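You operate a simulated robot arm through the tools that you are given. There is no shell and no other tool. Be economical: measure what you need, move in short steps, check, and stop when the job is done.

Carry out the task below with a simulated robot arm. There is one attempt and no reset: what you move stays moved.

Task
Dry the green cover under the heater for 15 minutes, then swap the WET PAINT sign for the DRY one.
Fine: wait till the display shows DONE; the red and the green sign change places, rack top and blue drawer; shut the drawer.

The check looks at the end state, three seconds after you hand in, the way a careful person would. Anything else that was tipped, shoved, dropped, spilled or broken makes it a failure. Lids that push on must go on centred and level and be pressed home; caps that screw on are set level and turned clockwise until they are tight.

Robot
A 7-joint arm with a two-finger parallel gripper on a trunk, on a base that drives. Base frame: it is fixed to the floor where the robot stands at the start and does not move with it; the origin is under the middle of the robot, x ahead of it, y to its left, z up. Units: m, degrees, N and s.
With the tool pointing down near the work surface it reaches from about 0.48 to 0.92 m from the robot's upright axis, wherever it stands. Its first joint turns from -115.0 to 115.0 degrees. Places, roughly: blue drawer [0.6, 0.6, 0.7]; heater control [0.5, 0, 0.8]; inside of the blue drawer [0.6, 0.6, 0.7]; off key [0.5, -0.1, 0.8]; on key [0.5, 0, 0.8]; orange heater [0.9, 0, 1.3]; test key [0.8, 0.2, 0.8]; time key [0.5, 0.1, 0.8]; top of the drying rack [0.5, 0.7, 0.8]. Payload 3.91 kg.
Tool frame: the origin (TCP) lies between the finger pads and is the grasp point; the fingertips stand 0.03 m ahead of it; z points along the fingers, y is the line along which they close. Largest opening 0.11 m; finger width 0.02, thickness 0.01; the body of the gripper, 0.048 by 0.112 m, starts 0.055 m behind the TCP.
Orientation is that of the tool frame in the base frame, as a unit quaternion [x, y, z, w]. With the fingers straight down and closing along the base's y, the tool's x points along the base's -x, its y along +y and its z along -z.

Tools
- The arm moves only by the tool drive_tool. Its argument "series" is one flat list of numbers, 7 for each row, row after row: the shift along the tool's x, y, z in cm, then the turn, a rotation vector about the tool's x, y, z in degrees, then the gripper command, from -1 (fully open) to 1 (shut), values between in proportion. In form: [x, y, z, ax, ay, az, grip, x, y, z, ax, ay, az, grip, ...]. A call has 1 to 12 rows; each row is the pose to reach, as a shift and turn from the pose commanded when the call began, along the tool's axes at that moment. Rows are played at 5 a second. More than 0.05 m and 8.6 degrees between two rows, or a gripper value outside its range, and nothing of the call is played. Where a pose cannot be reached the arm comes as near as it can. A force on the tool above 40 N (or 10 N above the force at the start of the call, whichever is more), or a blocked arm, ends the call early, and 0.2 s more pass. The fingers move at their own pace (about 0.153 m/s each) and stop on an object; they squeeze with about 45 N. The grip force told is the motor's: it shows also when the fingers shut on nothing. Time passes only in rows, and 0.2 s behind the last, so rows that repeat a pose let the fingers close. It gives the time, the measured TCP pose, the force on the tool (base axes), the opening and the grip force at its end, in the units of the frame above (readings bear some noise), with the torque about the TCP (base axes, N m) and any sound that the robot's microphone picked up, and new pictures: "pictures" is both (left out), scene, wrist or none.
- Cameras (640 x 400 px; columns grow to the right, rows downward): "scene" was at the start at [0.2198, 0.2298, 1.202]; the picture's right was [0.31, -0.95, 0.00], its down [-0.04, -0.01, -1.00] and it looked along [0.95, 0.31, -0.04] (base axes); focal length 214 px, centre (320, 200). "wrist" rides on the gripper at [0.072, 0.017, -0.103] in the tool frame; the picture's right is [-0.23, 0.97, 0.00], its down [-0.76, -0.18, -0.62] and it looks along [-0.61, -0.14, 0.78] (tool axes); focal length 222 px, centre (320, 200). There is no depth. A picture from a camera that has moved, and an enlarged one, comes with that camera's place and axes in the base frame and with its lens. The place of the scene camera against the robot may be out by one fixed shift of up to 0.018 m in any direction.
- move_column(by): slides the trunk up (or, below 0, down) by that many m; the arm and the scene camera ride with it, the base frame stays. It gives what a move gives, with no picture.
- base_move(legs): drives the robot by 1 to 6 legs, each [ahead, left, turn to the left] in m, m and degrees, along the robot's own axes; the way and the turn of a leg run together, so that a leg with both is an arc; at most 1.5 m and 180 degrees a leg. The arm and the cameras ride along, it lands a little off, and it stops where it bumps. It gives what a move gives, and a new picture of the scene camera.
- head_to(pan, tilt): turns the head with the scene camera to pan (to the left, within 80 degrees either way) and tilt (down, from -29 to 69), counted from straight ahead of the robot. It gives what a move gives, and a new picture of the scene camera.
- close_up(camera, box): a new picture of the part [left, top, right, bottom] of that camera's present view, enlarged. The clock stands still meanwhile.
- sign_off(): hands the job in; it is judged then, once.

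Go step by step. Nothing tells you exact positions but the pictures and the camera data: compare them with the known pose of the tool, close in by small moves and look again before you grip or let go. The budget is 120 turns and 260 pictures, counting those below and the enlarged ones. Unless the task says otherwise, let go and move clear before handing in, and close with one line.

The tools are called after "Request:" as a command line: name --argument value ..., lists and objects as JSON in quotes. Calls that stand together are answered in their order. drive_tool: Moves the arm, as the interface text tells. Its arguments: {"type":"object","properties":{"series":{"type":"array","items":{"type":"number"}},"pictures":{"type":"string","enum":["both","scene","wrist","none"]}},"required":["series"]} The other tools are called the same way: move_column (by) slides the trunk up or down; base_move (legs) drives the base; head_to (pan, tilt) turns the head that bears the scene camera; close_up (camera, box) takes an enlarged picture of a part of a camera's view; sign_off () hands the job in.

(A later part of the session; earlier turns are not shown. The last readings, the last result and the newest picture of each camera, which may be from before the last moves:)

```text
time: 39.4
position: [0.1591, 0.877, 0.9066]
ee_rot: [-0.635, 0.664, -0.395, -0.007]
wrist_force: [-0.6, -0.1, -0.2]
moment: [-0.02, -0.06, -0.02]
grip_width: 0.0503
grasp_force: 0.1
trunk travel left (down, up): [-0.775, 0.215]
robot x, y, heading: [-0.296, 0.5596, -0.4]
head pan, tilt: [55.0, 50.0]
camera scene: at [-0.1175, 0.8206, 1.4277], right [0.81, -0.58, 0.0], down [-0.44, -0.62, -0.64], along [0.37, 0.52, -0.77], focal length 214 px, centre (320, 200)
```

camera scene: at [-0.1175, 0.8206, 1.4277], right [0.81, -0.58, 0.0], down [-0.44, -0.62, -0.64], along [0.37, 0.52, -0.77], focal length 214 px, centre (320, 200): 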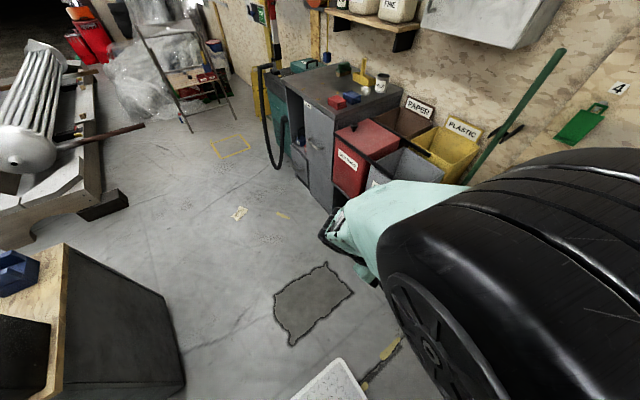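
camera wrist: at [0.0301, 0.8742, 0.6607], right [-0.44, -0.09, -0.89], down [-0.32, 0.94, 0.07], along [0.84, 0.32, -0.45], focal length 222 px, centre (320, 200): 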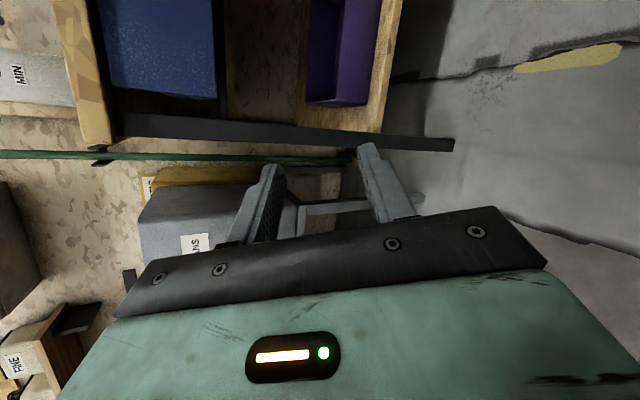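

That freed it. Now I turn the tool fully downward and bring it in front of the drawer.

Request:
drive_tool --series '[2, -0.7, 0.9, -5.4, -5.6, -0.4, 0.09, 4, -1.4, 1.8, -10.8, -11.2, -0.8, 0.09, 6, -2.1, 2.8, -16.2, -16.8, -1.2, 0.09, 8, -2.8, 3.7, -21.6, -22.4, -1.6, 0.09, 10, -3.5, 4.6, -27, -28, -2, 0.09, 12, -4.2, 5.6, -32.3, -33.5, -2.4, 0.09, 12, -4.2, 5.6, -32.3, -33.5, -2.4, 0.09]'

Request:
head_to --pan -15 --tilt 40

```text
time: 41.0
position: [0.1994, 0.7506, 0.9525]
ee_rot: [-0.707, 0.707, 0.0, -0.001]
wrist_force: [-0.5, 0.3, 1.0]
moment: [-0.01, 0.01, -0.02]
grip_width: 0.0499
grasp_force: 0.0
trunk travel left (down, up): [-0.775, 0.215]
robot x, y, heading: [-0.3005, 0.5598, -0.5]
head pan, tilt: [55.0, 50.0]
camera scene: at [-0.1172, 0.8206, 1.4276], right [0.81, -0.58, 0.0], down [-0.44, -0.62, -0.64], along [0.37, 0.52, -0.77], focal length 214 px, centre (320, 200)
camera wrist: at [0.182, 0.6778, 1.056], right [-0.97, 0.23, 0.0], down [0.18, 0.76, 0.62], along [0.14, 0.61, -0.78], focal length 222 px, centre (320, 200)
```

scene: 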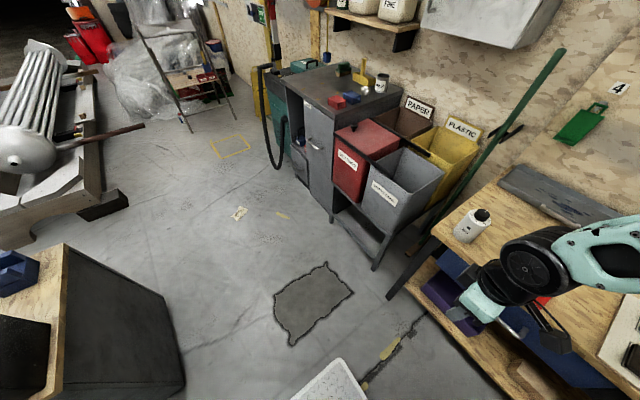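
wrist: 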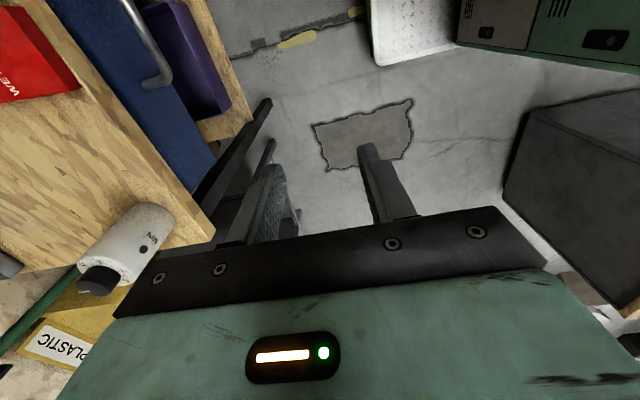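

```text
time: 42.4
position: [0.1993, 0.7511, 0.9507]
ee_rot: [0.707, -0.707, 0.0, 0.0]
wrist_force: [0.3, 0.1, -0.6]
moment: [0.02, 0.01, -0.01]
grip_width: 0.0501
grasp_force: 0.1
trunk travel left (down, up): [-0.775, 0.215]
robot x, y, heading: [-0.2959, 0.5607, -0.4]
head pan, tilt: [-15.0, 40.0]
camera scene: at [-0.0799, 0.7352, 1.4418], right [-0.27, -0.96, 0.0], down [-0.62, 0.17, -0.77], along [0.74, -0.2, -0.64], focal length 214 px, centre (320, 200)
```

scene: 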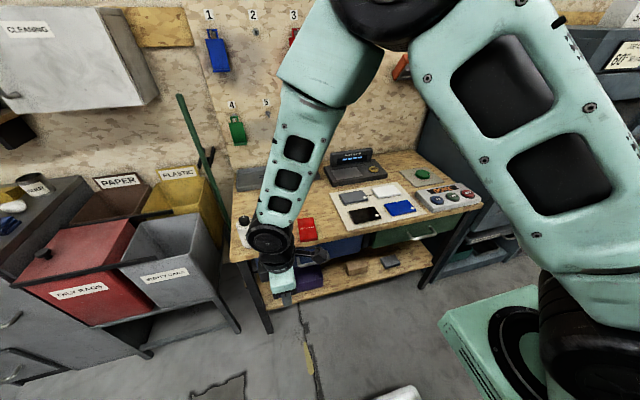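

Arm is in a good posture now. I lower the trunk partway and go to the pre-grasp with a 40° tilt.

Request:
move_column --by -0.15

Request:
drive_tool --series '[3, -2, 0, 6.7, 0, 0, 0.27, 6, -4.2, 0.3, 13.4, 0, 0, 0.27, 9, -6.5, 0.6, 20.1, 0, 0, 0.27, 12.1, -9, 0.9, 26.8, 0, 0, 0.27, 12.1, -11, 1.2, 33.5, 0, 0, 0.27, 12.1, -13.1, 1.5, 40, 0, 0, 0.27, 12.1, -13.1, 1.5, 40, 0, 0, 0.27]'

```text
time: 44.2
position: [0.1992, 0.7505, 0.8015]
ee_rot: [-0.707, 0.707, 0.001, 0.0]
wrist_force: [-0.2, -0.5, -0.3]
moment: [0.03, 0.03, 0.02]
grip_width: 0.05
grasp_force: 0.3
trunk travel left (down, up): [-0.625, 0.365]
robot x, y, heading: [-0.3004, 0.554, -0.3]
head pan, tilt: [-15.0, 40.0]
```

```text
time: 45.8
position: [0.3305, 0.6303, 0.7876]
ee_rot: [-0.664, 0.665, -0.242, 0.241]
wrist_force: [-0.5, -0.5, 0.6]
moment: [0.01, 0.01, 0.01]
grip_width: 0.0398
grasp_force: 0.1
trunk travel left (down, up): [-0.625, 0.365]
robot x, y, heading: [-0.295, 0.5579, -0.5]
head pan, tilt: [-15.0, 40.0]
camera scene: at [-0.08, 0.7351, 1.2918], right [-0.27, -0.96, 0.0], down [-0.62, 0.17, -0.77], along [0.74, -0.2, -0.64], focal length 214 px, centre (320, 200)
camera wrist: at [0.2509, 0.5571, 0.8569], right [-0.74, 0.23, -0.63], down [-0.27, 0.76, 0.59], along [0.61, 0.61, -0.51], focal length 222 px, centre (320, 200)
```

scene: 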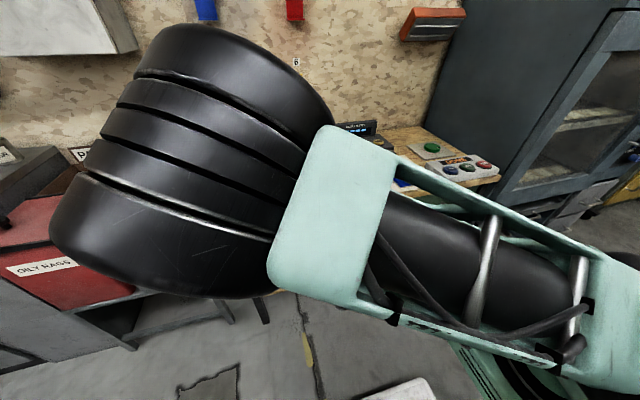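
wrist: 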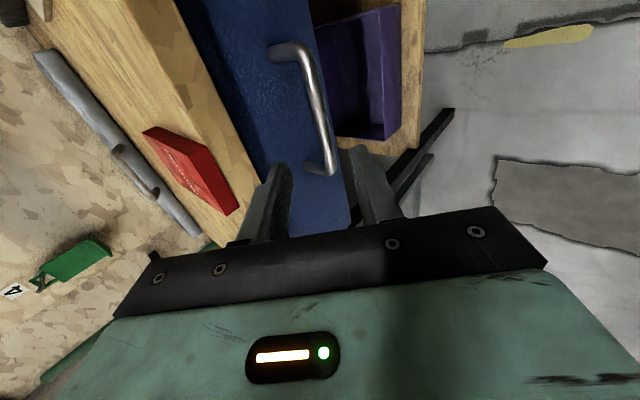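

The wrist view confirms the bar at x≈0.398, y 0.574–0.685, z≈0.706. I advance along the fingers.

Request:
drive_tool --series '[0, 0, 3, 0, 0, 0, 0.27, 0, 0, 6, 0, 0, 0, 0.27, 0, 0, 7.5, 0, 0, 0, 0.27, 0, 0, 8.5, 0, 0, 0, 0.27, 0, 0, 9, 0, 0, 0, 0.27]' --pictures "wrist"

```text
time: 47.0
position: [0.387, 0.6303, 0.7183]
ee_rot: [0.665, -0.664, 0.242, -0.242]
wrist_force: [-0.4, -0.3, -1.3]
moment: [0.0, -0.03, 0.0]
grip_width: 0.0403
grasp_force: 0.0
trunk travel left (down, up): [-0.625, 0.365]
robot x, y, heading: [-0.2956, 0.5571, -0.4]
head pan, tilt: [-15.0, 40.0]
camera wrist: at [0.3085, 0.557, 0.787], right [-0.75, 0.23, -0.63], down [-0.26, 0.76, 0.59], along [0.61, 0.61, -0.51], focal length 222 px, centre (320, 200)
```

wrist: 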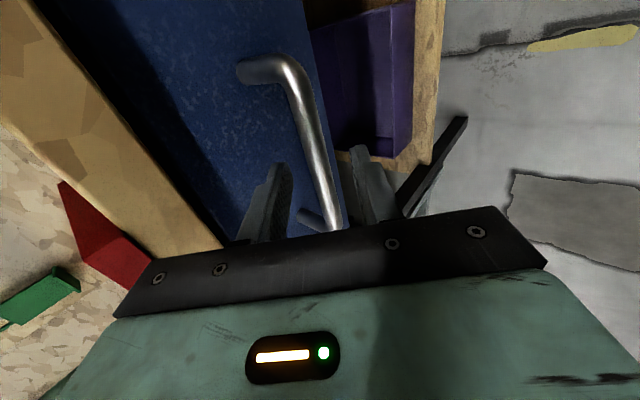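

The bar lies between the fingers. Closing.

Request:
drive_tool --series '[0, 0, 0, 0, 0, 0, 1, 0, 0, 0, 0, 0, 0, 1, 0, 0, 0, 0, 0, 0, 1]' --pictures "wrist"

```text
time: 47.8
position: [0.3866, 0.6281, 0.7183]
ee_rot: [-0.664, 0.665, -0.242, 0.242]
wrist_force: [1.9, -0.6, -2.4]
moment: [0.03, 0.0, 0.01]
grip_width: 0.0137
grasp_force: 45.2
trunk travel left (down, up): [-0.625, 0.365]
robot x, y, heading: [-0.2954, 0.558, -0.2]
head pan, tilt: [-15.0, 40.0]
camera wrist: at [0.3085, 0.557, 0.787], right [-0.75, 0.23, -0.63], down [-0.26, 0.76, 0.59], along [0.61, 0.61, -0.51], focal length 222 px, centre (320, 200)
```

wrist: 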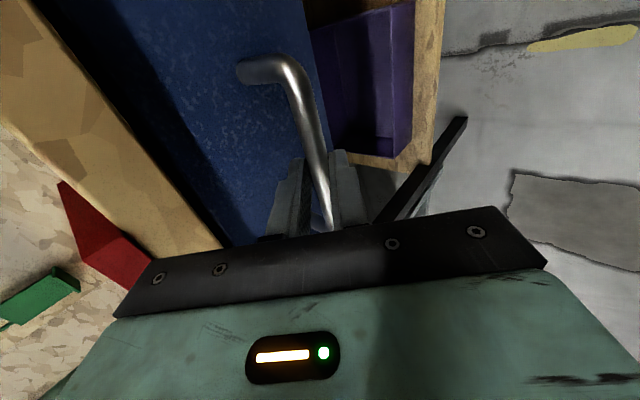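

Bar gripped (14 mm). I pull straight back along -x.

Request:
drive_tool --series '[0, 1.15, -0.97, 0, 0, 0, 1, 0, 2.3, -1.93, 0, 0, 0, 1, 0, 3.45, -2.9, 0, 0, 0, 1, 0, 4.6, -3.86, 0, 0, 0, 1, 0, 5.75, -4.83, 0, 0, 0, 1, 0, 6.9, -5.79, 0, 0, 0, 1, 0, 8.05, -6.75, 0, 0, 0, 1, 0, 9.2, -7.7, 0, 0, 0, 1, 0, 10.35, -8.7, 0, 0, 0, 1]'

```text
time: 49.8
position: [0.2516, 0.6296, 0.7187]
ee_rot: [0.665, -0.664, 0.242, -0.241]
wrist_force: [0.1, -1.2, -8.3]
moment: [-0.05, 0.24, 0.01]
grip_width: 0.0139
grasp_force: 44.9
trunk travel left (down, up): [-0.625, 0.365]
robot x, y, heading: [-0.2967, 0.5592, -0.1]
head pan, tilt: [-15.0, 40.0]
camera scene: at [-0.0797, 0.7351, 1.2918], right [-0.27, -0.96, 0.0], down [-0.62, 0.17, -0.77], along [0.74, -0.2, -0.64], focal length 214 px, centre (320, 200)
camera wrist: at [0.1728, 0.5571, 0.7871], right [-0.75, 0.23, -0.63], down [-0.26, 0.76, 0.59], along [0.61, 0.61, -0.51], focal length 222 px, centre (320, 200)
```

scene: 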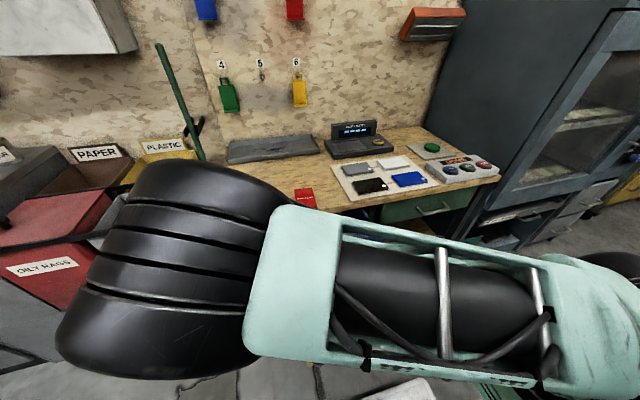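
wrist: 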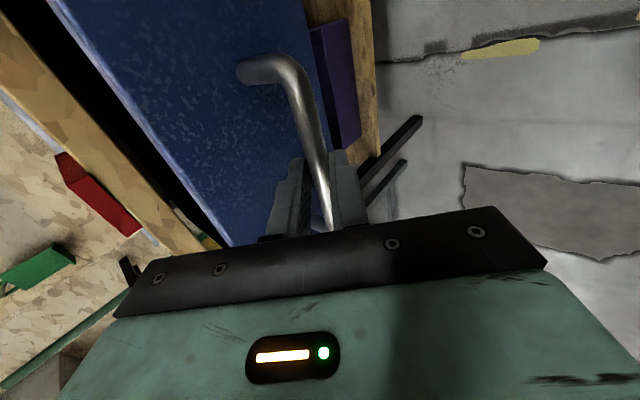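

The drawer slides (0.135 m so far). I check the display, then pull some more.

Request:
close_up --camera "scene" --box '[390, 135, 518, 215]'

Request:
drive_tool --series '[0, 1.15, -0.97, 0, 0, 0, 1, 0, 2.3, -1.93, 0, 0, 0, 1, 0, 3.45, -2.9, 0, 0, 0, 1, 0, 4.6, -3.86, 0, 0, 0, 1, 0, 5.75, -4.83, 0, 0, 0, 1, 0, 6.9, -5.79, 0, 0, 0, 1]'

```text
5.00 times, centred on (454, 175) of scene
camera zoom: at [-0.0797, 0.7351, 1.2918], right [-0.27, -0.96, 0.0], down [-0.62, 0.17, -0.77], along [0.74, -0.2, -0.64], focal length 1072 px, centre (-350, 325)
```

zoom: 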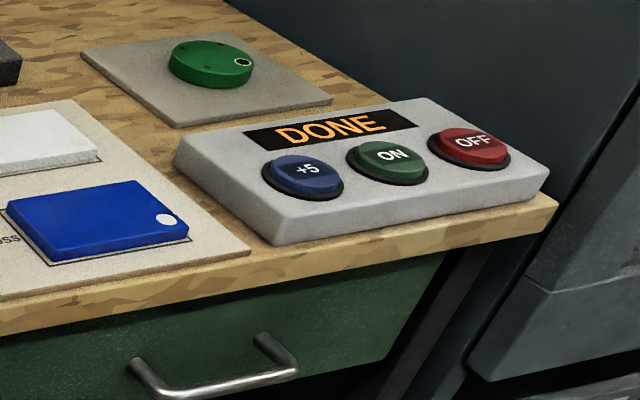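

```text
time: 51.2
position: [0.162, 0.6299, 0.7183]
ee_rot: [-0.664, 0.665, -0.241, 0.241]
wrist_force: [-1.4, -0.4, -10.7]
moment: [0.4, 0.23, 0.26]
grip_width: 0.0135
grasp_force: 44.9
trunk travel left (down, up): [-0.625, 0.365]
robot x, y, heading: [-0.2967, 0.5575, -0.3]
head pan, tilt: [-15.0, 40.0]
camera scene: at [-0.0797, 0.7352, 1.2917], right [-0.27, -0.96, 0.0], down [-0.62, 0.17, -0.77], along [0.74, -0.2, -0.64], focal length 214 px, centre (320, 200)
camera wrist: at [0.0827, 0.5569, 0.7872], right [-0.75, 0.23, -0.63], down [-0.26, 0.76, 0.59], along [0.61, 0.61, -0.51], focal length 222 px, centre (320, 200)
```

scene: 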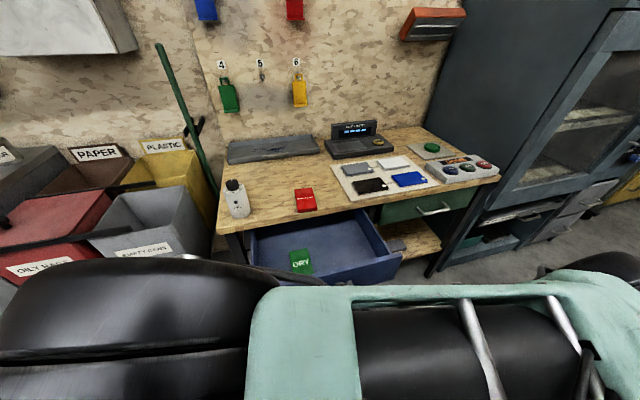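
wrist: 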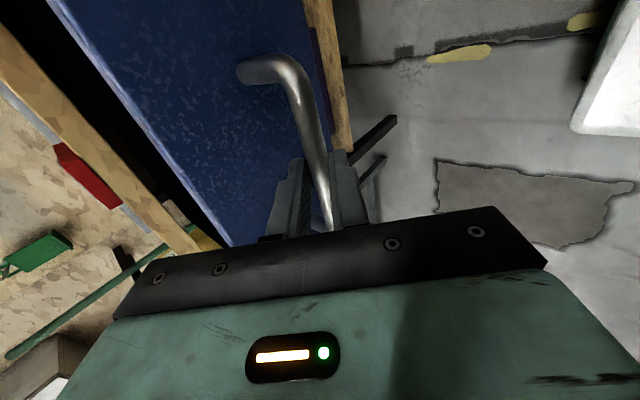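

DONE is showing and the green DRY sign lies in the open drawer. I release the handle and back off.

Request:
drive_tool --series '[0, 0, 0, 0, 0, 0, 0.27, 0, 0, 0, 0, 0, 0, 0.27, 0, 0, -2, 0, 0, 0, 0.27, 0, 0, -4, 0, 0, 0, 0.27, 0, 0, -6, 0, 0, 0, 0.27, 0, 0, -8, 0, 0, 0, 0.27]'

```text
time: 52.8
position: [0.1537, 0.631, 0.7506]
ee_rot: [-0.618, 0.706, -0.271, 0.213]
wrist_force: [-0.3, -0.2, 0.4]
moment: [0.02, 0.01, -0.03]
grip_width: 0.0403
grasp_force: 0.0
out of reach, approached as far as the arm can: row 3, 4, 5, 6
trunk travel left (down, up): [-0.625, 0.365]
robot x, y, heading: [-0.2988, 0.5584, -0.3]
head pan, tilt: [-15.0, 40.0]
stopped in row 6: the arm was blocked; the commanded pose is now the measured one
camera scene: at [-0.0794, 0.7349, 1.293], right [-0.27, -0.96, 0.0], down [-0.61, 0.17, -0.78], along [0.75, -0.21, -0.63], focal length 214 px, centre (320, 200)
camera wrist: at [0.0651, 0.573, 0.8213], right [-0.71, 0.31, -0.64], down [-0.15, 0.81, 0.56], along [0.69, 0.5, -0.53], focal length 222 px, centre (320, 200)
```

scene: 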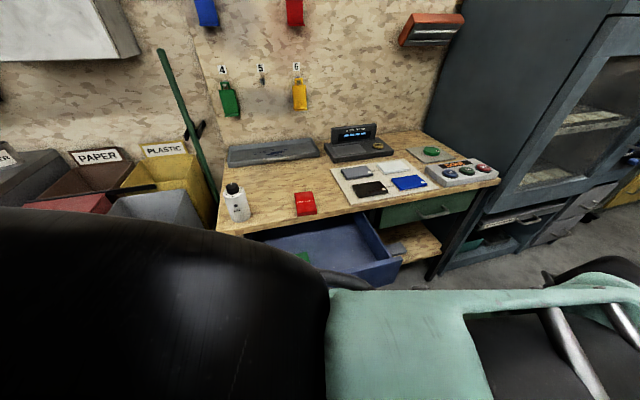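
wrist: 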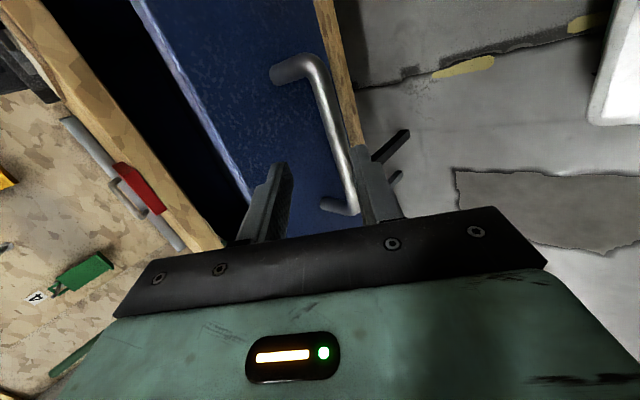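

Fingers are clear of the bar. I back the base 0.22 m away to get working room.

Request:
base_move --legs '[[-0.22, 0, 0]]'

```text
time: 53.7
position: [0.1229, 0.6366, 0.7506]
ee_rot: [-0.621, 0.704, -0.27, 0.213]
wrist_force: [0.6, -0.4, -0.2]
moment: [0.0, -0.04, -0.03]
grip_width: 0.0402
grasp_force: 0.0
trunk travel left (down, up): [-0.625, 0.365]
robot x, y, heading: [-0.3293, 0.5588, -0.0]
head pan, tilt: [-15.0, 40.0]
stopped in leg 1: the robot was blocked; the commanded pose is now the measured one
camera scene: at [-0.1116, 0.74, 1.2921], right [-0.26, -0.97, 0.0], down [-0.62, 0.16, -0.77], along [0.74, -0.2, -0.64], focal length 214 px, centre (320, 200)
```

scene: 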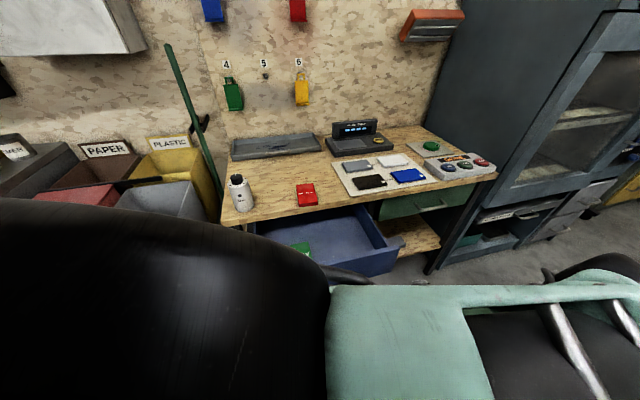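

Something behind stops the base, so I stay here. I raise the trunk and turn the tool down again.

Request:
move_column --by 0.2

Request:
drive_tool --series '[0, 0, 0, -6, 0, 0, 0.27, 0, 0, 0, -12, 0, 0, 0.27, 0, 0, 0, -18, 0, 0, 0.27, 0, 0, 0, -24, 0, 0, 0.27, 0, 0, 0, -30, 0, 0, 0.27, 0, 0, 0, -38, 0, 0, 0.27]'

```text
time: 55.9
position: [0.1226, 0.6358, 0.9503]
ee_rot: [-0.622, 0.703, -0.271, 0.213]
wrist_force: [0.2, 0.4, 0.3]
moment: [0.0, 0.01, 0.01]
grip_width: 0.0402
grasp_force: 0.1
trunk travel left (down, up): [-0.825, 0.165]
robot x, y, heading: [-0.3325, 0.5587, 0.0]
head pan, tilt: [-15.0, 40.0]
```

```text
time: 57.3
position: [0.1221, 0.6376, 0.9495]
ee_rot: [-0.658, 0.753, -0.026, -0.002]
wrist_force: [-0.3, 0.9, 0.7]
moment: [-0.06, -0.01, 0.05]
grip_width: 0.0403
grasp_force: 0.1
trunk travel left (down, up): [-0.825, 0.165]
robot x, y, heading: [-0.3329, 0.5594, -0.0]
head pan, tilt: [-15.0, 40.0]
camera scene: at [-0.1123, 0.7403, 1.4918], right [-0.26, -0.97, 0.0], down [-0.62, 0.17, -0.77], along [0.74, -0.2, -0.64], focal length 214 px, centre (320, 200)
camera wrist: at [0.0924, 0.572, 1.056], right [-0.93, 0.35, -0.04], down [0.26, 0.76, 0.6], along [0.25, 0.55, -0.8], focal length 222 px, centre (320, 200)
```

scene: 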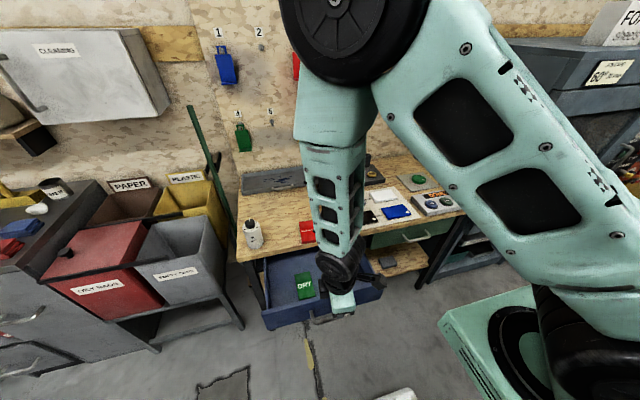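
wrist: 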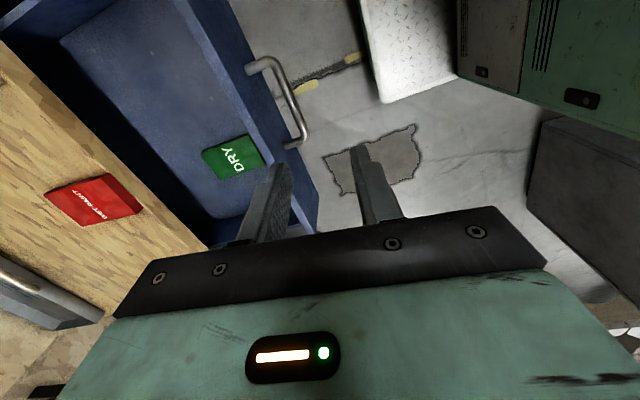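

Both signs are in view: red at about (0.49, 0.64) on the bench, green in the drawer. Plan: red into a free part of the drawer first, then green to red's old spot. I turn the fingers to close along y and move forward, open.

Request:
drive_tool --series '[-0.27, -2, 0, -0.3, 0, 8.2, -1, -0.54, -4, 0.1, -0.7, 0, 16.5, -1, -0.8, -6, 0.2, -1, 0, 24.7, -1, -1.1, -8, 0.2, -1.3, 0, 32.9, -1, -1.35, -10, 0.3, -1.6, 0, 41.1, -1, -1.6, -12, 0.4, -2, 0, 49.4, -1, -1.9, -14, 0.4, -2.3, 0, 57.6, -1, -2.2, -16, 0.5, -2.6, 0, 65.8, -1, -2.4, -18, 0.5, -3, 0, 74, -1, -2.7, -19.8, 0.6, -3.3, -0.2, 82.3, -1, -2.7, -19.8, 0.6, -3.3, -0.2, 82.3, -1]'

```text
time: 59.7
position: [0.3222, 0.6363, 0.9503]
ee_rot: [0.002, 1.0, 0.0, 0.0]
wrist_force: [0.8, -0.2, 0.3]
moment: [-0.01, -0.02, -0.02]
grip_width: 0.11
grasp_force: 0.0
trunk travel left (down, up): [-0.825, 0.165]
robot x, y, heading: [-0.3272, 0.5597, -0.1]
head pan, tilt: [-15.0, 40.0]
camera scene: at [-0.1117, 0.7398, 1.4918], right [-0.26, -0.97, 0.0], down [-0.62, 0.17, -0.77], along [0.74, -0.2, -0.64], focal length 214 px, centre (320, 200)
camera wrist: at [0.2502, 0.6536, 1.0545], right [0.23, 0.97, 0.0], down [0.76, -0.18, 0.62], along [0.61, -0.14, -0.78], focal length 222 px, centre (320, 200)
```

scene: 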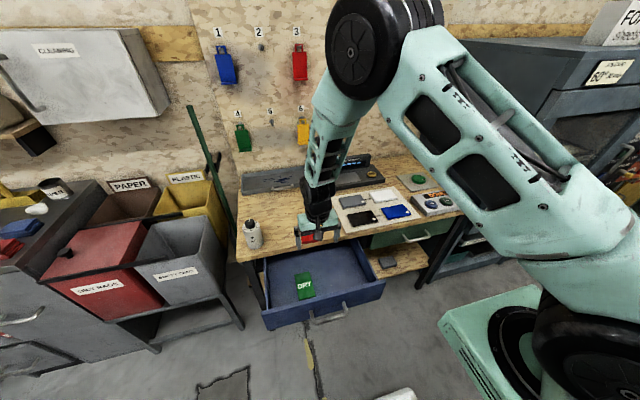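
wrist: 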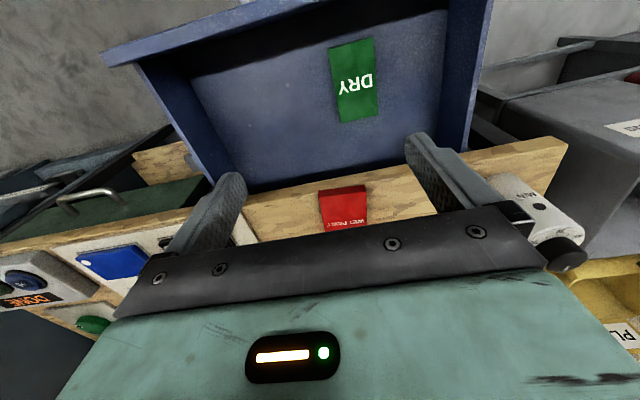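

Green lies at (0.337, 0.692), about 0.11×0.062. I move above the red sign.

Request:
drive_tool --series '[-4.2, 0, 0, 0, 0, 0, -1, -8.4, 0, 0, 0, 0, 0, -1, -12.6, 0, 0, 0, 0, 0, -1, -16.8, 0, 2, 0, 0, 0, -1, -16.8, 0, 2, 0, 0, 0, -1]' --pictures "wrist"

```text
time: 60.9
position: [0.489, 0.6362, 0.9299]
ee_rot: [0.0, 1.0, 0.0, 0.0]
wrist_force: [-0.1, 1.7, -0.2]
moment: [-0.01, -0.02, 0.0]
grip_width: 0.1098
grasp_force: 0.1
trunk travel left (down, up): [-0.825, 0.165]
robot x, y, heading: [-0.3244, 0.563, 0.0]
head pan, tilt: [-15.0, 40.0]
camera wrist: at [0.4176, 0.6534, 1.0343], right [0.23, 0.97, 0.0], down [0.76, -0.18, 0.62], along [0.61, -0.14, -0.78], focal length 222 px, centre (320, 200)
```

wrist: 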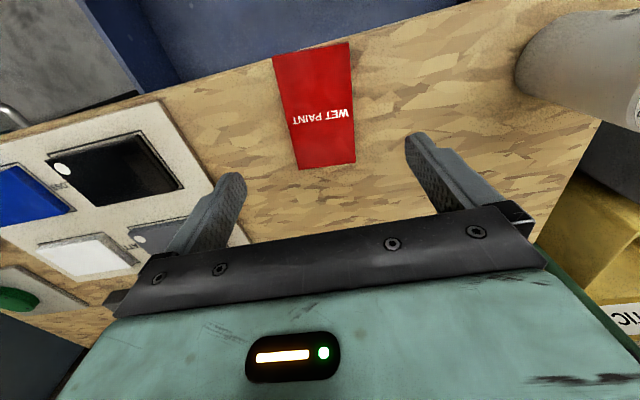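

Red's centre is (0.4925, 0.636), rotated about -5°. I align and descend partway.

Request:
drive_tool --series '[-0.3, 0, 3, 0, 0, 2.5, -1, -0.35, 0, 6, 0, 0, 5, -1, -0.35, 0, 8, 0, 0, 5, -1, -0.35, 0, 8, 0, 0, 5, -1]' --pictures "both"

Request:
close_up --camera "wrist" --box '[160, 60, 480, 260]'

```text
time: 61.9
position: [0.493, 0.6372, 0.8492]
ee_rot: [0.045, 0.999, 0.001, 0.001]
wrist_force: [-0.1, -0.3, 1.2]
moment: [0.01, -0.01, 0.01]
grip_width: 0.1101
grasp_force: 0.1
trunk travel left (down, up): [-0.825, 0.165]
robot x, y, heading: [-0.3264, 0.5577, 0.0]
head pan, tilt: [-15.0, 40.0]
camera scene: at [-0.1117, 0.7398, 1.4918], right [-0.26, -0.97, 0.0], down [-0.62, 0.17, -0.77], along [0.74, -0.2, -0.64], focal length 214 px, centre (320, 200)
camera wrist: at [0.4226, 0.6597, 0.9545], right [0.31, 0.95, 0.0], down [0.74, -0.24, 0.62], along [0.59, -0.19, -0.78], focal length 222 px, centre (320, 200)
```

scene: 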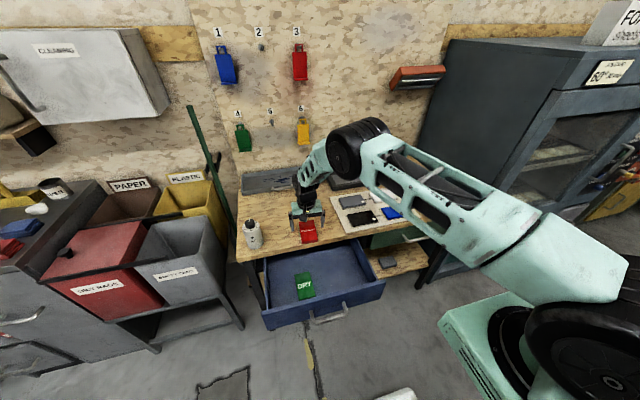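
wrist: 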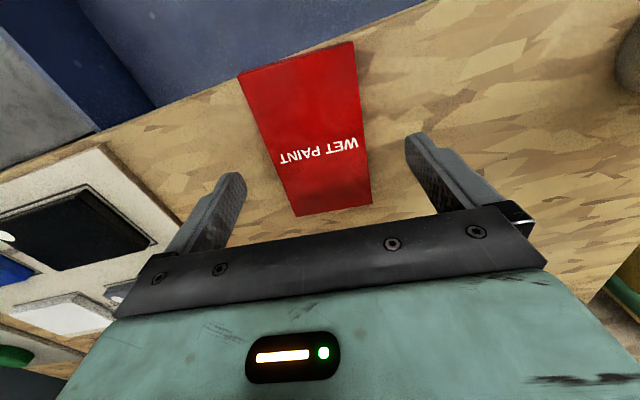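

```text
2.00 times, centred on (320, 160) of wrist
camera zoom: at [0.4226, 0.6597, 0.9545], right [0.31, 0.95, 0.0], down [0.74, -0.24, 0.62], along [0.59, -0.19, -0.78], focal length 444 px, centre (320, 280)
```

zoom: 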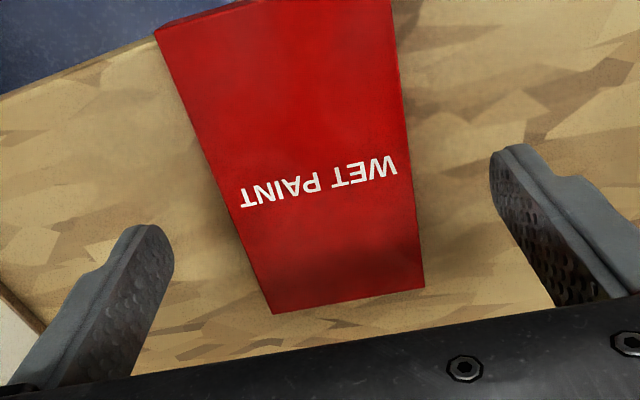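

Top of the sign is at z≈0.813, centre (0.489, 0.637). I descend so the tips straddle it and close.

Request:
drive_tool --series '[0.3, 0, 0.7, 0, 0, 0, -1, 0.3, 0, 1.3, 0, 0, 0, -1, 0.3, 0, 1.7, 0, 0, 0, -1, 0.3, 0, 2.0, 0, 0, 0, -1, 0.3, 0, 2.0, 0, 0, 0, 1, 0.3, 0, 2.0, 0, 0, 0, 1, 0.3, 0, 2.0, 0, 0, 0, 1, 0.3, 0, 2.0, 0, 0, 0, 1]' --pictures "wrist"

```text
time: 63.7
position: [0.4914, 0.6372, 0.83]
ee_rot: [0.044, 0.999, -0.001, 0.0]
wrist_force: [-0.2, -0.7, 0.4]
moment: [0.01, 0.01, 0.0]
grip_width: 0.064
grasp_force: 45.0
trunk travel left (down, up): [-0.825, 0.165]
robot x, y, heading: [-0.3256, 0.5612, -0.2]
head pan, tilt: [-15.0, 40.0]
camera wrist: at [0.4202, 0.6598, 0.935], right [0.31, 0.95, 0.0], down [0.74, -0.24, 0.62], along [0.59, -0.19, -0.78], focal length 222 px, centre (320, 200)
```

wrist: 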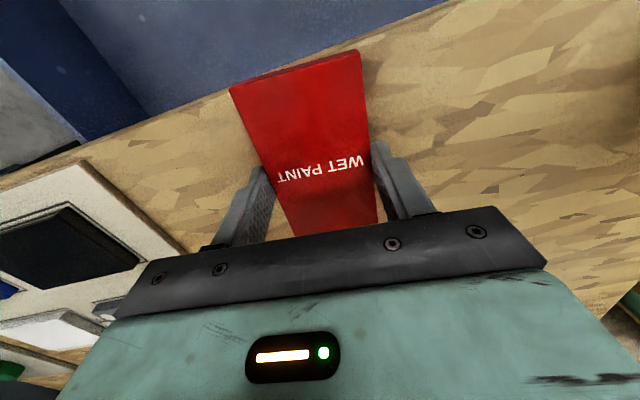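

Gripped (64 mm). Lift and carry to above the free right part of the drawer.

Request:
drive_tool --series '[0, 0, -4, 0, 0, 0, 1, 0, 0, -8, 0, 0, 0, 1, 0, 0, -10, 0, 0, 0, 1, 3.7, -2.3, -10, 0, 0, -1.3, 1, 7.4, -4.5, -10, 0, 0, -2.5, 1, 11.2, -6.8, -10, 0, 0, -3.8, 1, 14.9, -9, -10, 0, 0, -5, 1, 14.9, -9, -10, 0, 0, -5, 1]'

```text
time: 65.5
position: [0.3335, 0.5607, 0.9313]
ee_rot: [0.0, 1.0, 0.0, 0.001]
wrist_force: [0.1, 0.4, -0.4]
moment: [-0.03, 0.01, 0.01]
grip_width: 0.0
grasp_force: 38.0
trunk travel left (down, up): [-0.825, 0.165]
robot x, y, heading: [-0.3278, 0.5612, -0.1]
head pan, tilt: [-15.0, 40.0]
camera scene: at [-0.1117, 0.7398, 1.4918], right [-0.26, -0.97, 0.0], down [-0.62, 0.17, -0.77], along [0.74, -0.2, -0.64], focal length 214 px, centre (320, 200)
camera wrist: at [0.2615, 0.5762, 1.0349], right [0.23, 0.97, 0.0], down [0.76, -0.18, 0.62], along [0.61, -0.14, -0.78], focal length 222 px, centre (320, 200)
```

scene: 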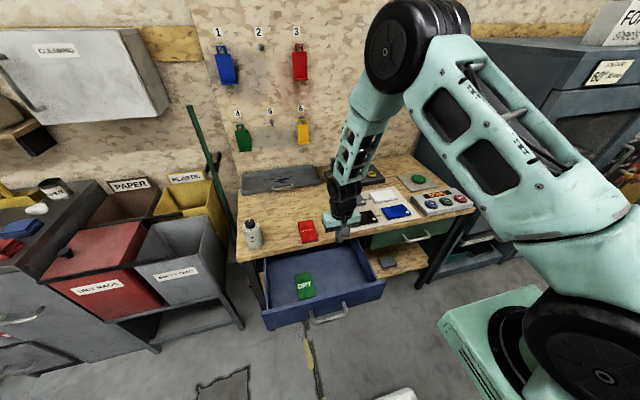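
wrist: 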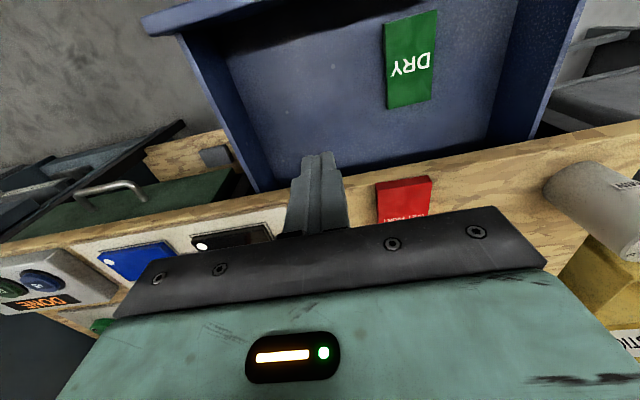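

The sign slipped out — the grip was too shallow; it still lies on the bench. I go back over it and look.

Request:
drive_tool --series '[-3.9, 1.9, 0, 0, 0, 1.3, -1, -7.8, 3.8, 0, 0, 0, 2.5, -1, -11.7, 5.7, 0, 0, 0, 3.8, -1, -15.6, 7.6, 2, 0, 0, 5, -1, -15.6, 7.6, 6, 0, 0, 5, -1, -15.6, 7.6, 8, 0, 0, 5, -1, -15.6, 7.6, 8, 0, 0, 5, -1]' --pictures "wrist"

Request:
close_up --camera "wrist" --box '[160, 40, 480, 240]'

```text
time: 67.1
position: [0.4912, 0.6356, 0.8498]
ee_rot: [0.044, 0.999, 0.0, 0.001]
wrist_force: [0.1, -0.2, 0.3]
moment: [0.04, 0.02, 0.0]
grip_width: 0.11
grasp_force: 0.1
trunk travel left (down, up): [-0.825, 0.165]
robot x, y, heading: [-0.3269, 0.5626, -0.1]
head pan, tilt: [-15.0, 40.0]
camera wrist: at [0.42, 0.6582, 0.9544], right [0.31, 0.95, 0.0], down [0.74, -0.24, 0.62], along [0.59, -0.19, -0.78], focal length 222 px, centre (320, 200)
```

wrist: 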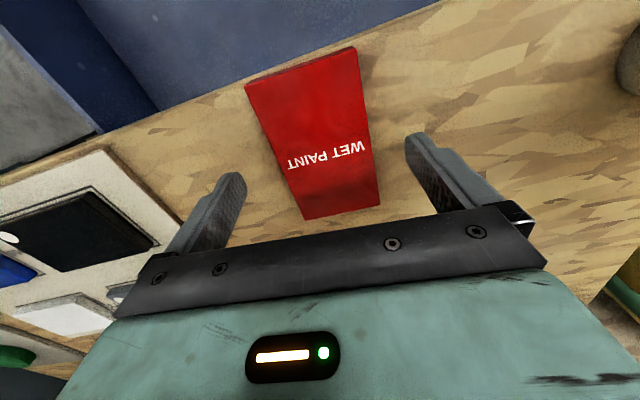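

```text
2.00 times, centred on (320, 140) of wrist
camera zoom: at [0.42, 0.6582, 0.9544], right [0.31, 0.95, 0.0], down [0.74, -0.24, 0.62], along [0.59, -0.19, -0.78], focal length 444 px, centre (320, 320)
```

zoom: 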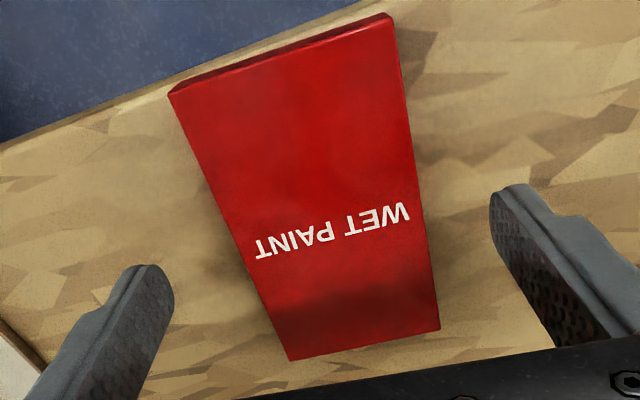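

It didn't move. I descend lower in small steps, feeling for the bench.

Request:
drive_tool --series '[0, 0, 1, 0, 0, 0, -1, 0, 0, 2, 0, 0, 0, -1, 0, 0, 2.3, 0, 0, 0, -1, 0, 0, 2.6, 0, 0, 0, -1, 0, 0, 2.8, 0, 0, 0, -1, 0, 0, 3.0, 0, 0, 0, -1, 0, 0, 3.2, 0, 0, 0, -1]' --pictures "wrist"

```text
time: 68.1
position: [0.4924, 0.6373, 0.8295]
ee_rot: [0.045, 0.999, 0.0, 0.002]
wrist_force: [-6.6, 1.4, 18.4]
moment: [-1.02, 0.45, -0.47]
grip_width: 0.1098
grasp_force: 0.0
trunk travel left (down, up): [-0.825, 0.165]
robot x, y, heading: [-0.3281, 0.5606, 0.1]
head pan, tilt: [-15.0, 40.0]
stopped in row 5: the force on the tool passed its limit at 45 N (the readings are from after the stop); the commanded pose is now the measured one
camera wrist: at [0.4212, 0.6601, 0.9339], right [0.31, 0.95, 0.0], down [0.74, -0.24, 0.63], along [0.59, -0.19, -0.78], focal length 222 px, centre (320, 200)
```

wrist: 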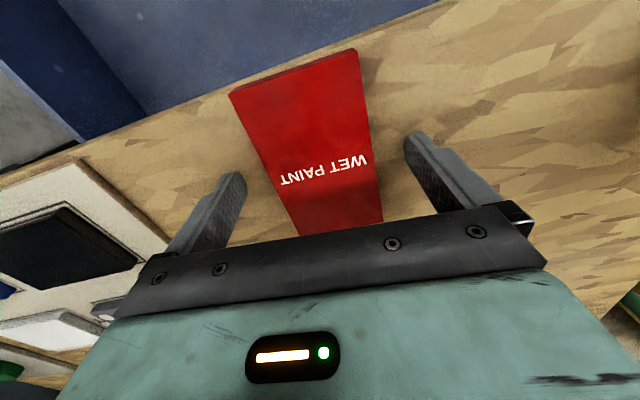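

The bench is at tip level already, so depth was right. I close again and lift slowly, watching the width.

Request:
drive_tool --series '[0, 0, 0, 0, 0, 0, 1, 0, 0, 0, 0, 0, 0, 1, 0, 0, 0, 0, 0, 0, 1, 0, 0, 0, 0, 0, 0, 1, 0, 0, 0, 0, 0, 0, 1, 0, 0, -0.4, 0, 0, 0, 1, 0, 0, -0.8, 0, 0, 0, 1, 0, 0, -1.2, 0, 0, 0, 1]' --pictures "wrist"

Request:
close_up --camera "wrist" --box '[160, 40, 480, 240]'

```text
time: 69.9
position: [0.4914, 0.6371, 0.8382]
ee_rot: [0.043, 0.999, 0.0, -0.001]
wrist_force: [0.9, -0.3, -0.4]
moment: [0.02, -0.04, 0.0]
grip_width: 0.0642
grasp_force: 45.2
trunk travel left (down, up): [-0.825, 0.165]
robot x, y, heading: [-0.3294, 0.5595, 0.3]
head pan, tilt: [-15.0, 40.0]
camera wrist: at [0.42, 0.6601, 0.9423], right [0.31, 0.95, 0.0], down [0.74, -0.24, 0.62], along [0.59, -0.19, -0.78], focal length 222 px, centre (320, 200)
```

wrist: 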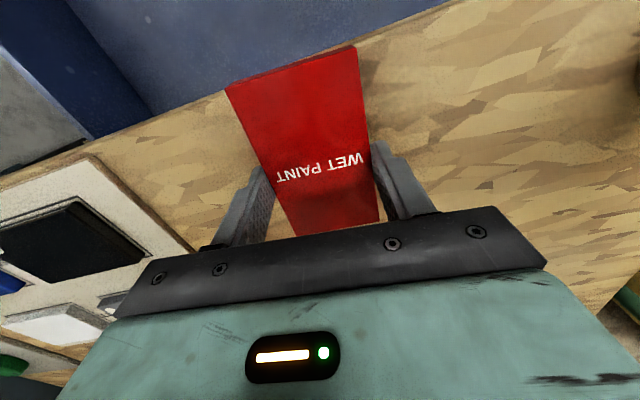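

```text
2.00 times, centred on (320, 140) of wrist
camera zoom: at [0.42, 0.6601, 0.9423], right [0.31, 0.95, 0.0], down [0.74, -0.24, 0.62], along [0.59, -0.19, -0.78], focal length 444 px, centre (320, 320)
```

zoom: 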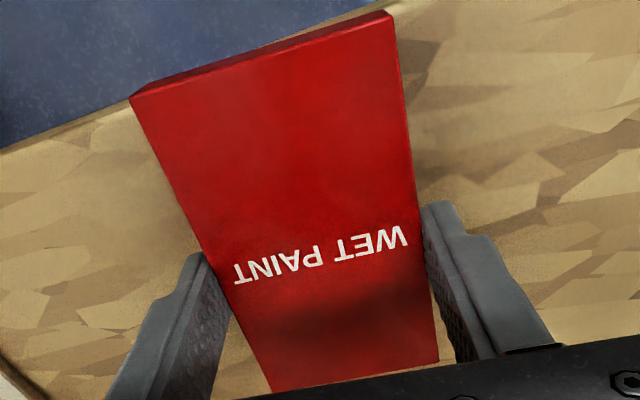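

The sign seems to rise with the fingers. I keep lifting gently.

Request:
drive_tool --series '[0, 0, -1, 0, 0, 0, 1, 0, 0, -2, 0, 0, 0, 1, 0, 0, -3, 0, 0, 0, 1, 0, 0, -4, 0, 0, 0, 1, 0, 0, -5, 0, 0, 0, 1, 0, 0, -6, 0, 0, 0, 1]' --pictures "both"

```text
time: 71.3
position: [0.491, 0.6373, 0.9002]
ee_rot: [0.043, 0.999, 0.0, 0.001]
wrist_force: [0.3, -0.2, -0.3]
moment: [-0.01, -0.02, -0.03]
grip_width: 0.0638
grasp_force: 44.9
trunk travel left (down, up): [-0.825, 0.165]
robot x, y, heading: [-0.3294, 0.5632, -0.3]
head pan, tilt: [-15.0, 40.0]
camera scene: at [-0.1115, 0.7398, 1.4918], right [-0.26, -0.97, 0.0], down [-0.62, 0.17, -0.77], along [0.74, -0.2, -0.64], focal length 214 px, centre (320, 200)
camera wrist: at [0.4209, 0.6598, 1.0038], right [0.31, 0.95, 0.0], down [0.74, -0.24, 0.62], along [0.59, -0.2, -0.78], focal length 222 px, centre (320, 200)
```

scene: 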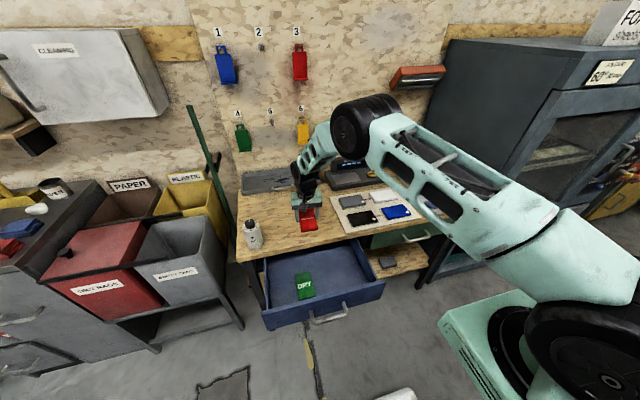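
wrist: 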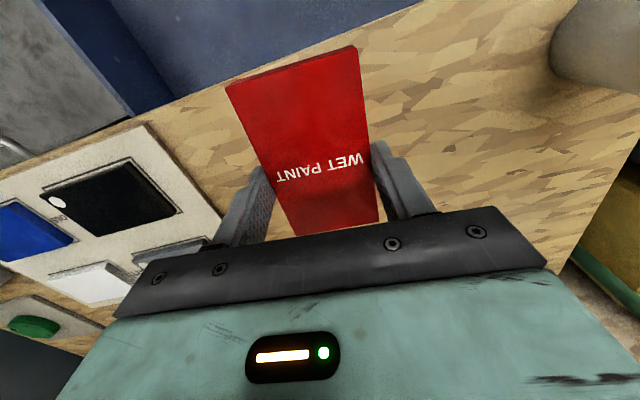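

Held securely at z 0.90. I carry it slowly to the drawer's right side.

Request:
drive_tool --series '[1.7, -1, 0, 0, 0, -0.5, 1, 3.4, -2, 0, 0, 0, -1, 1, 5.1, -3, 0, 0, 0, -1.5, 1, 6.8, -4, 0, 0, 0, -2, 1, 8.5, -5, 0, 0, 0, -2.5, 1, 10.2, -6, 0, 0, 0, -3, 1, 11.9, -7, 0, 0, 0, -3.5, 1, 13.5, -8, 0, 0, 0, -4, 1, 15, -9, 0, 0, 0, -4.5, 1, 15, -9, 0, 0, 0, -5, 1]' --pictures "both"

```text
time: 73.5
position: [0.335, 0.5603, 0.8994]
ee_rot: [0.001, 1.0, 0.0, 0.0]
wrist_force: [0.0, -0.5, -0.9]
moment: [-0.02, -0.01, 0.03]
grip_width: 0.0636
grasp_force: 44.7
trunk travel left (down, up): [-0.825, 0.165]
robot x, y, heading: [-0.3267, 0.5592, 0.1]
head pan, tilt: [-15.0, 40.0]
camera scene: at [-0.1116, 0.7398, 1.4918], right [-0.26, -0.97, 0.0], down [-0.62, 0.17, -0.77], along [0.74, -0.2, -0.64], focal length 214 px, centre (320, 200)
camera wrist: at [0.2622, 0.5766, 1.0034], right [0.23, 0.97, 0.0], down [0.76, -0.18, 0.62], along [0.61, -0.14, -0.78], focal length 222 px, centre (320, 200)
```

scene: 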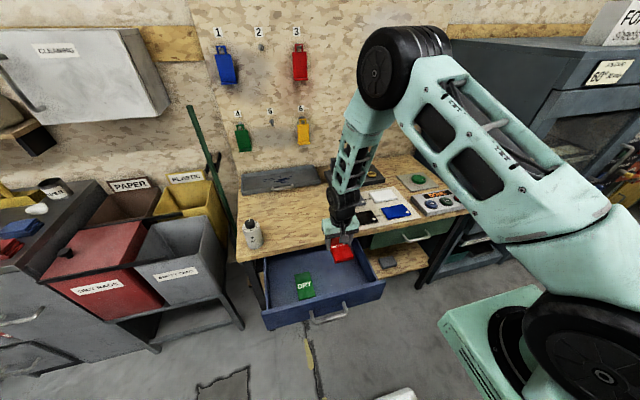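
wrist: 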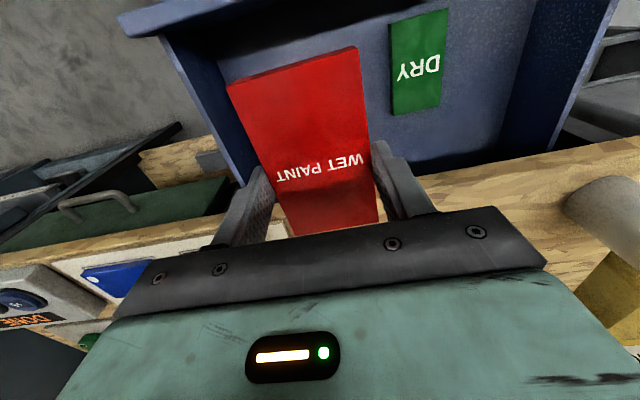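

Green's top is at z≈0.681, so the drawer floor is ≈0.667. I lower the red sign into the drawer, slowly at the end.

Request:
drive_tool --series '[0, 0, 3, 0, 0, 0, 1, 0, 0, 6, 0, 0, 0, 1, 0, 0, 9, 0, 0, 0, 1, 0, 0, 12, 0, 0, 0, 1, 0, 0, 14.5, 0, 0, 0, 1, 0, 0, 16.5, 0, 0, 0, 1, 0, 0, 17.5, 0, 0, 0, 1, 0, 0, 18.3, 0, 0, 0, 1, 0, 0, 18.8, 0, 0, 0, 1]' --pictures "both"

```text
time: 75.5
position: [0.3339, 0.561, 0.7105]
ee_rot: [0.0, 1.0, 0.0, -0.001]
wrist_force: [-0.3, 0.2, -0.6]
moment: [0.02, 0.0, -0.04]
grip_width: 0.0636
grasp_force: 45.2
trunk travel left (down, up): [-0.825, 0.165]
robot x, y, heading: [-0.3254, 0.5559, 0.0]
head pan, tilt: [-15.0, 40.0]
camera scene: at [-0.1117, 0.7398, 1.4918], right [-0.26, -0.97, 0.0], down [-0.62, 0.17, -0.77], along [0.74, -0.2, -0.64], focal length 214 px, centre (320, 200)
camera wrist: at [0.2617, 0.5768, 0.8152], right [0.23, 0.97, 0.0], down [0.76, -0.18, 0.62], along [0.61, -0.14, -0.78], focal length 222 px, centre (320, 200)
```

scene: 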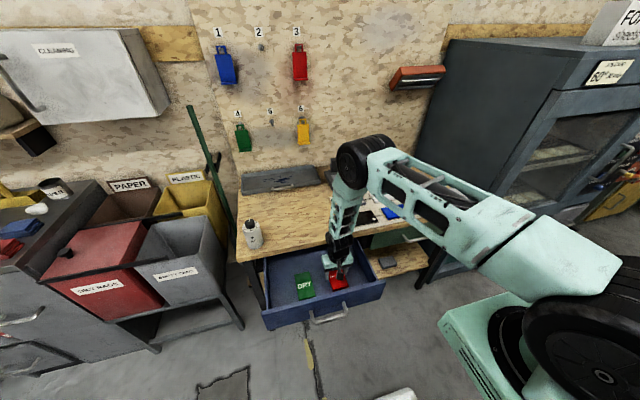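
wrist: 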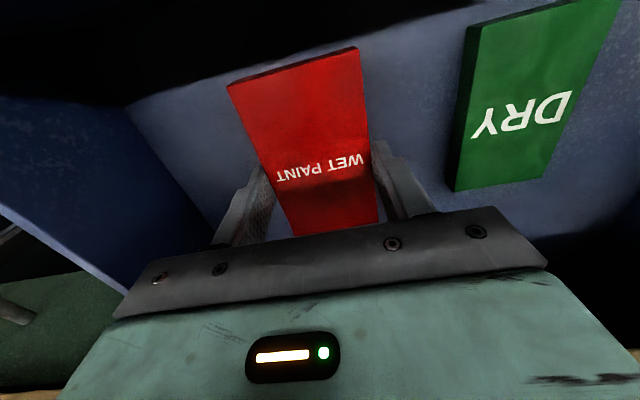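

Not touching yet; continue down in millimetre steps until contact.

Request:
drive_tool --series '[0, 0, 0.3, 0, 0, 0, 1, 0, 0, 0.5, 0, 0, 0, 1, 0, 0, 0.7, 0, 0, 0, 1, 0, 0, 0.9, 0, 0, 0, 1, 0, 0, 1.05, 0, 0, 0, 1, 0, 0, 1.2, 0, 0, 0, 1]' --pictures "none"

```text
time: 76.9
position: [0.3339, 0.5597, 0.6988]
ee_rot: [0.001, 1.0, 0.0, 0.0]
wrist_force: [0.2, -0.1, -1.3]
moment: [-0.02, 0.0, 0.03]
grip_width: 0.0639
grasp_force: 45.4
trunk travel left (down, up): [-0.825, 0.165]
robot x, y, heading: [-0.3262, 0.5598, 0.0]
head pan, tilt: [-15.0, 40.0]
```

Request:
drive_tool --series '[0, 0, 0.2, 0, 0, 0, 1, 0, 0, 0.4, 0, 0, 0, 1, 0, 0, 0.6, 0, 0, 0, 1, 0, 0, 0.8, 0, 0, 0, 1, 0, 0, 1.0, 0, 0, 0, 1, 0, 0, 1.2, 0, 0, 0, 1, 0, 0, 1.4, 0, 0, 0, 1]' --pictures "wrist"

```text
time: 78.5
position: [0.335, 0.5597, 0.6854]
ee_rot: [0.001, 1.0, 0.0, 0.001]
wrist_force: [-0.3, 0.2, -0.1]
moment: [-0.01, 0.03, 0.01]
grip_width: 0.0637
grasp_force: 45.1
trunk travel left (down, up): [-0.825, 0.165]
robot x, y, heading: [-0.3264, 0.5585, -0.2]
head pan, tilt: [-15.0, 40.0]
camera wrist: at [0.2621, 0.5766, 0.7893], right [0.23, 0.97, 0.0], down [0.76, -0.18, 0.62], along [0.61, -0.14, -0.78], focal length 222 px, centre (320, 200)
```

wrist: 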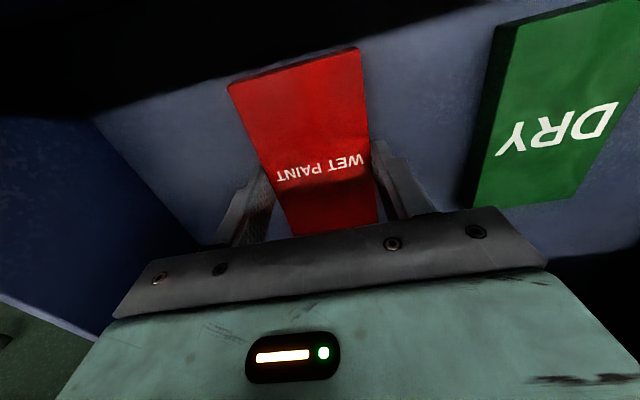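

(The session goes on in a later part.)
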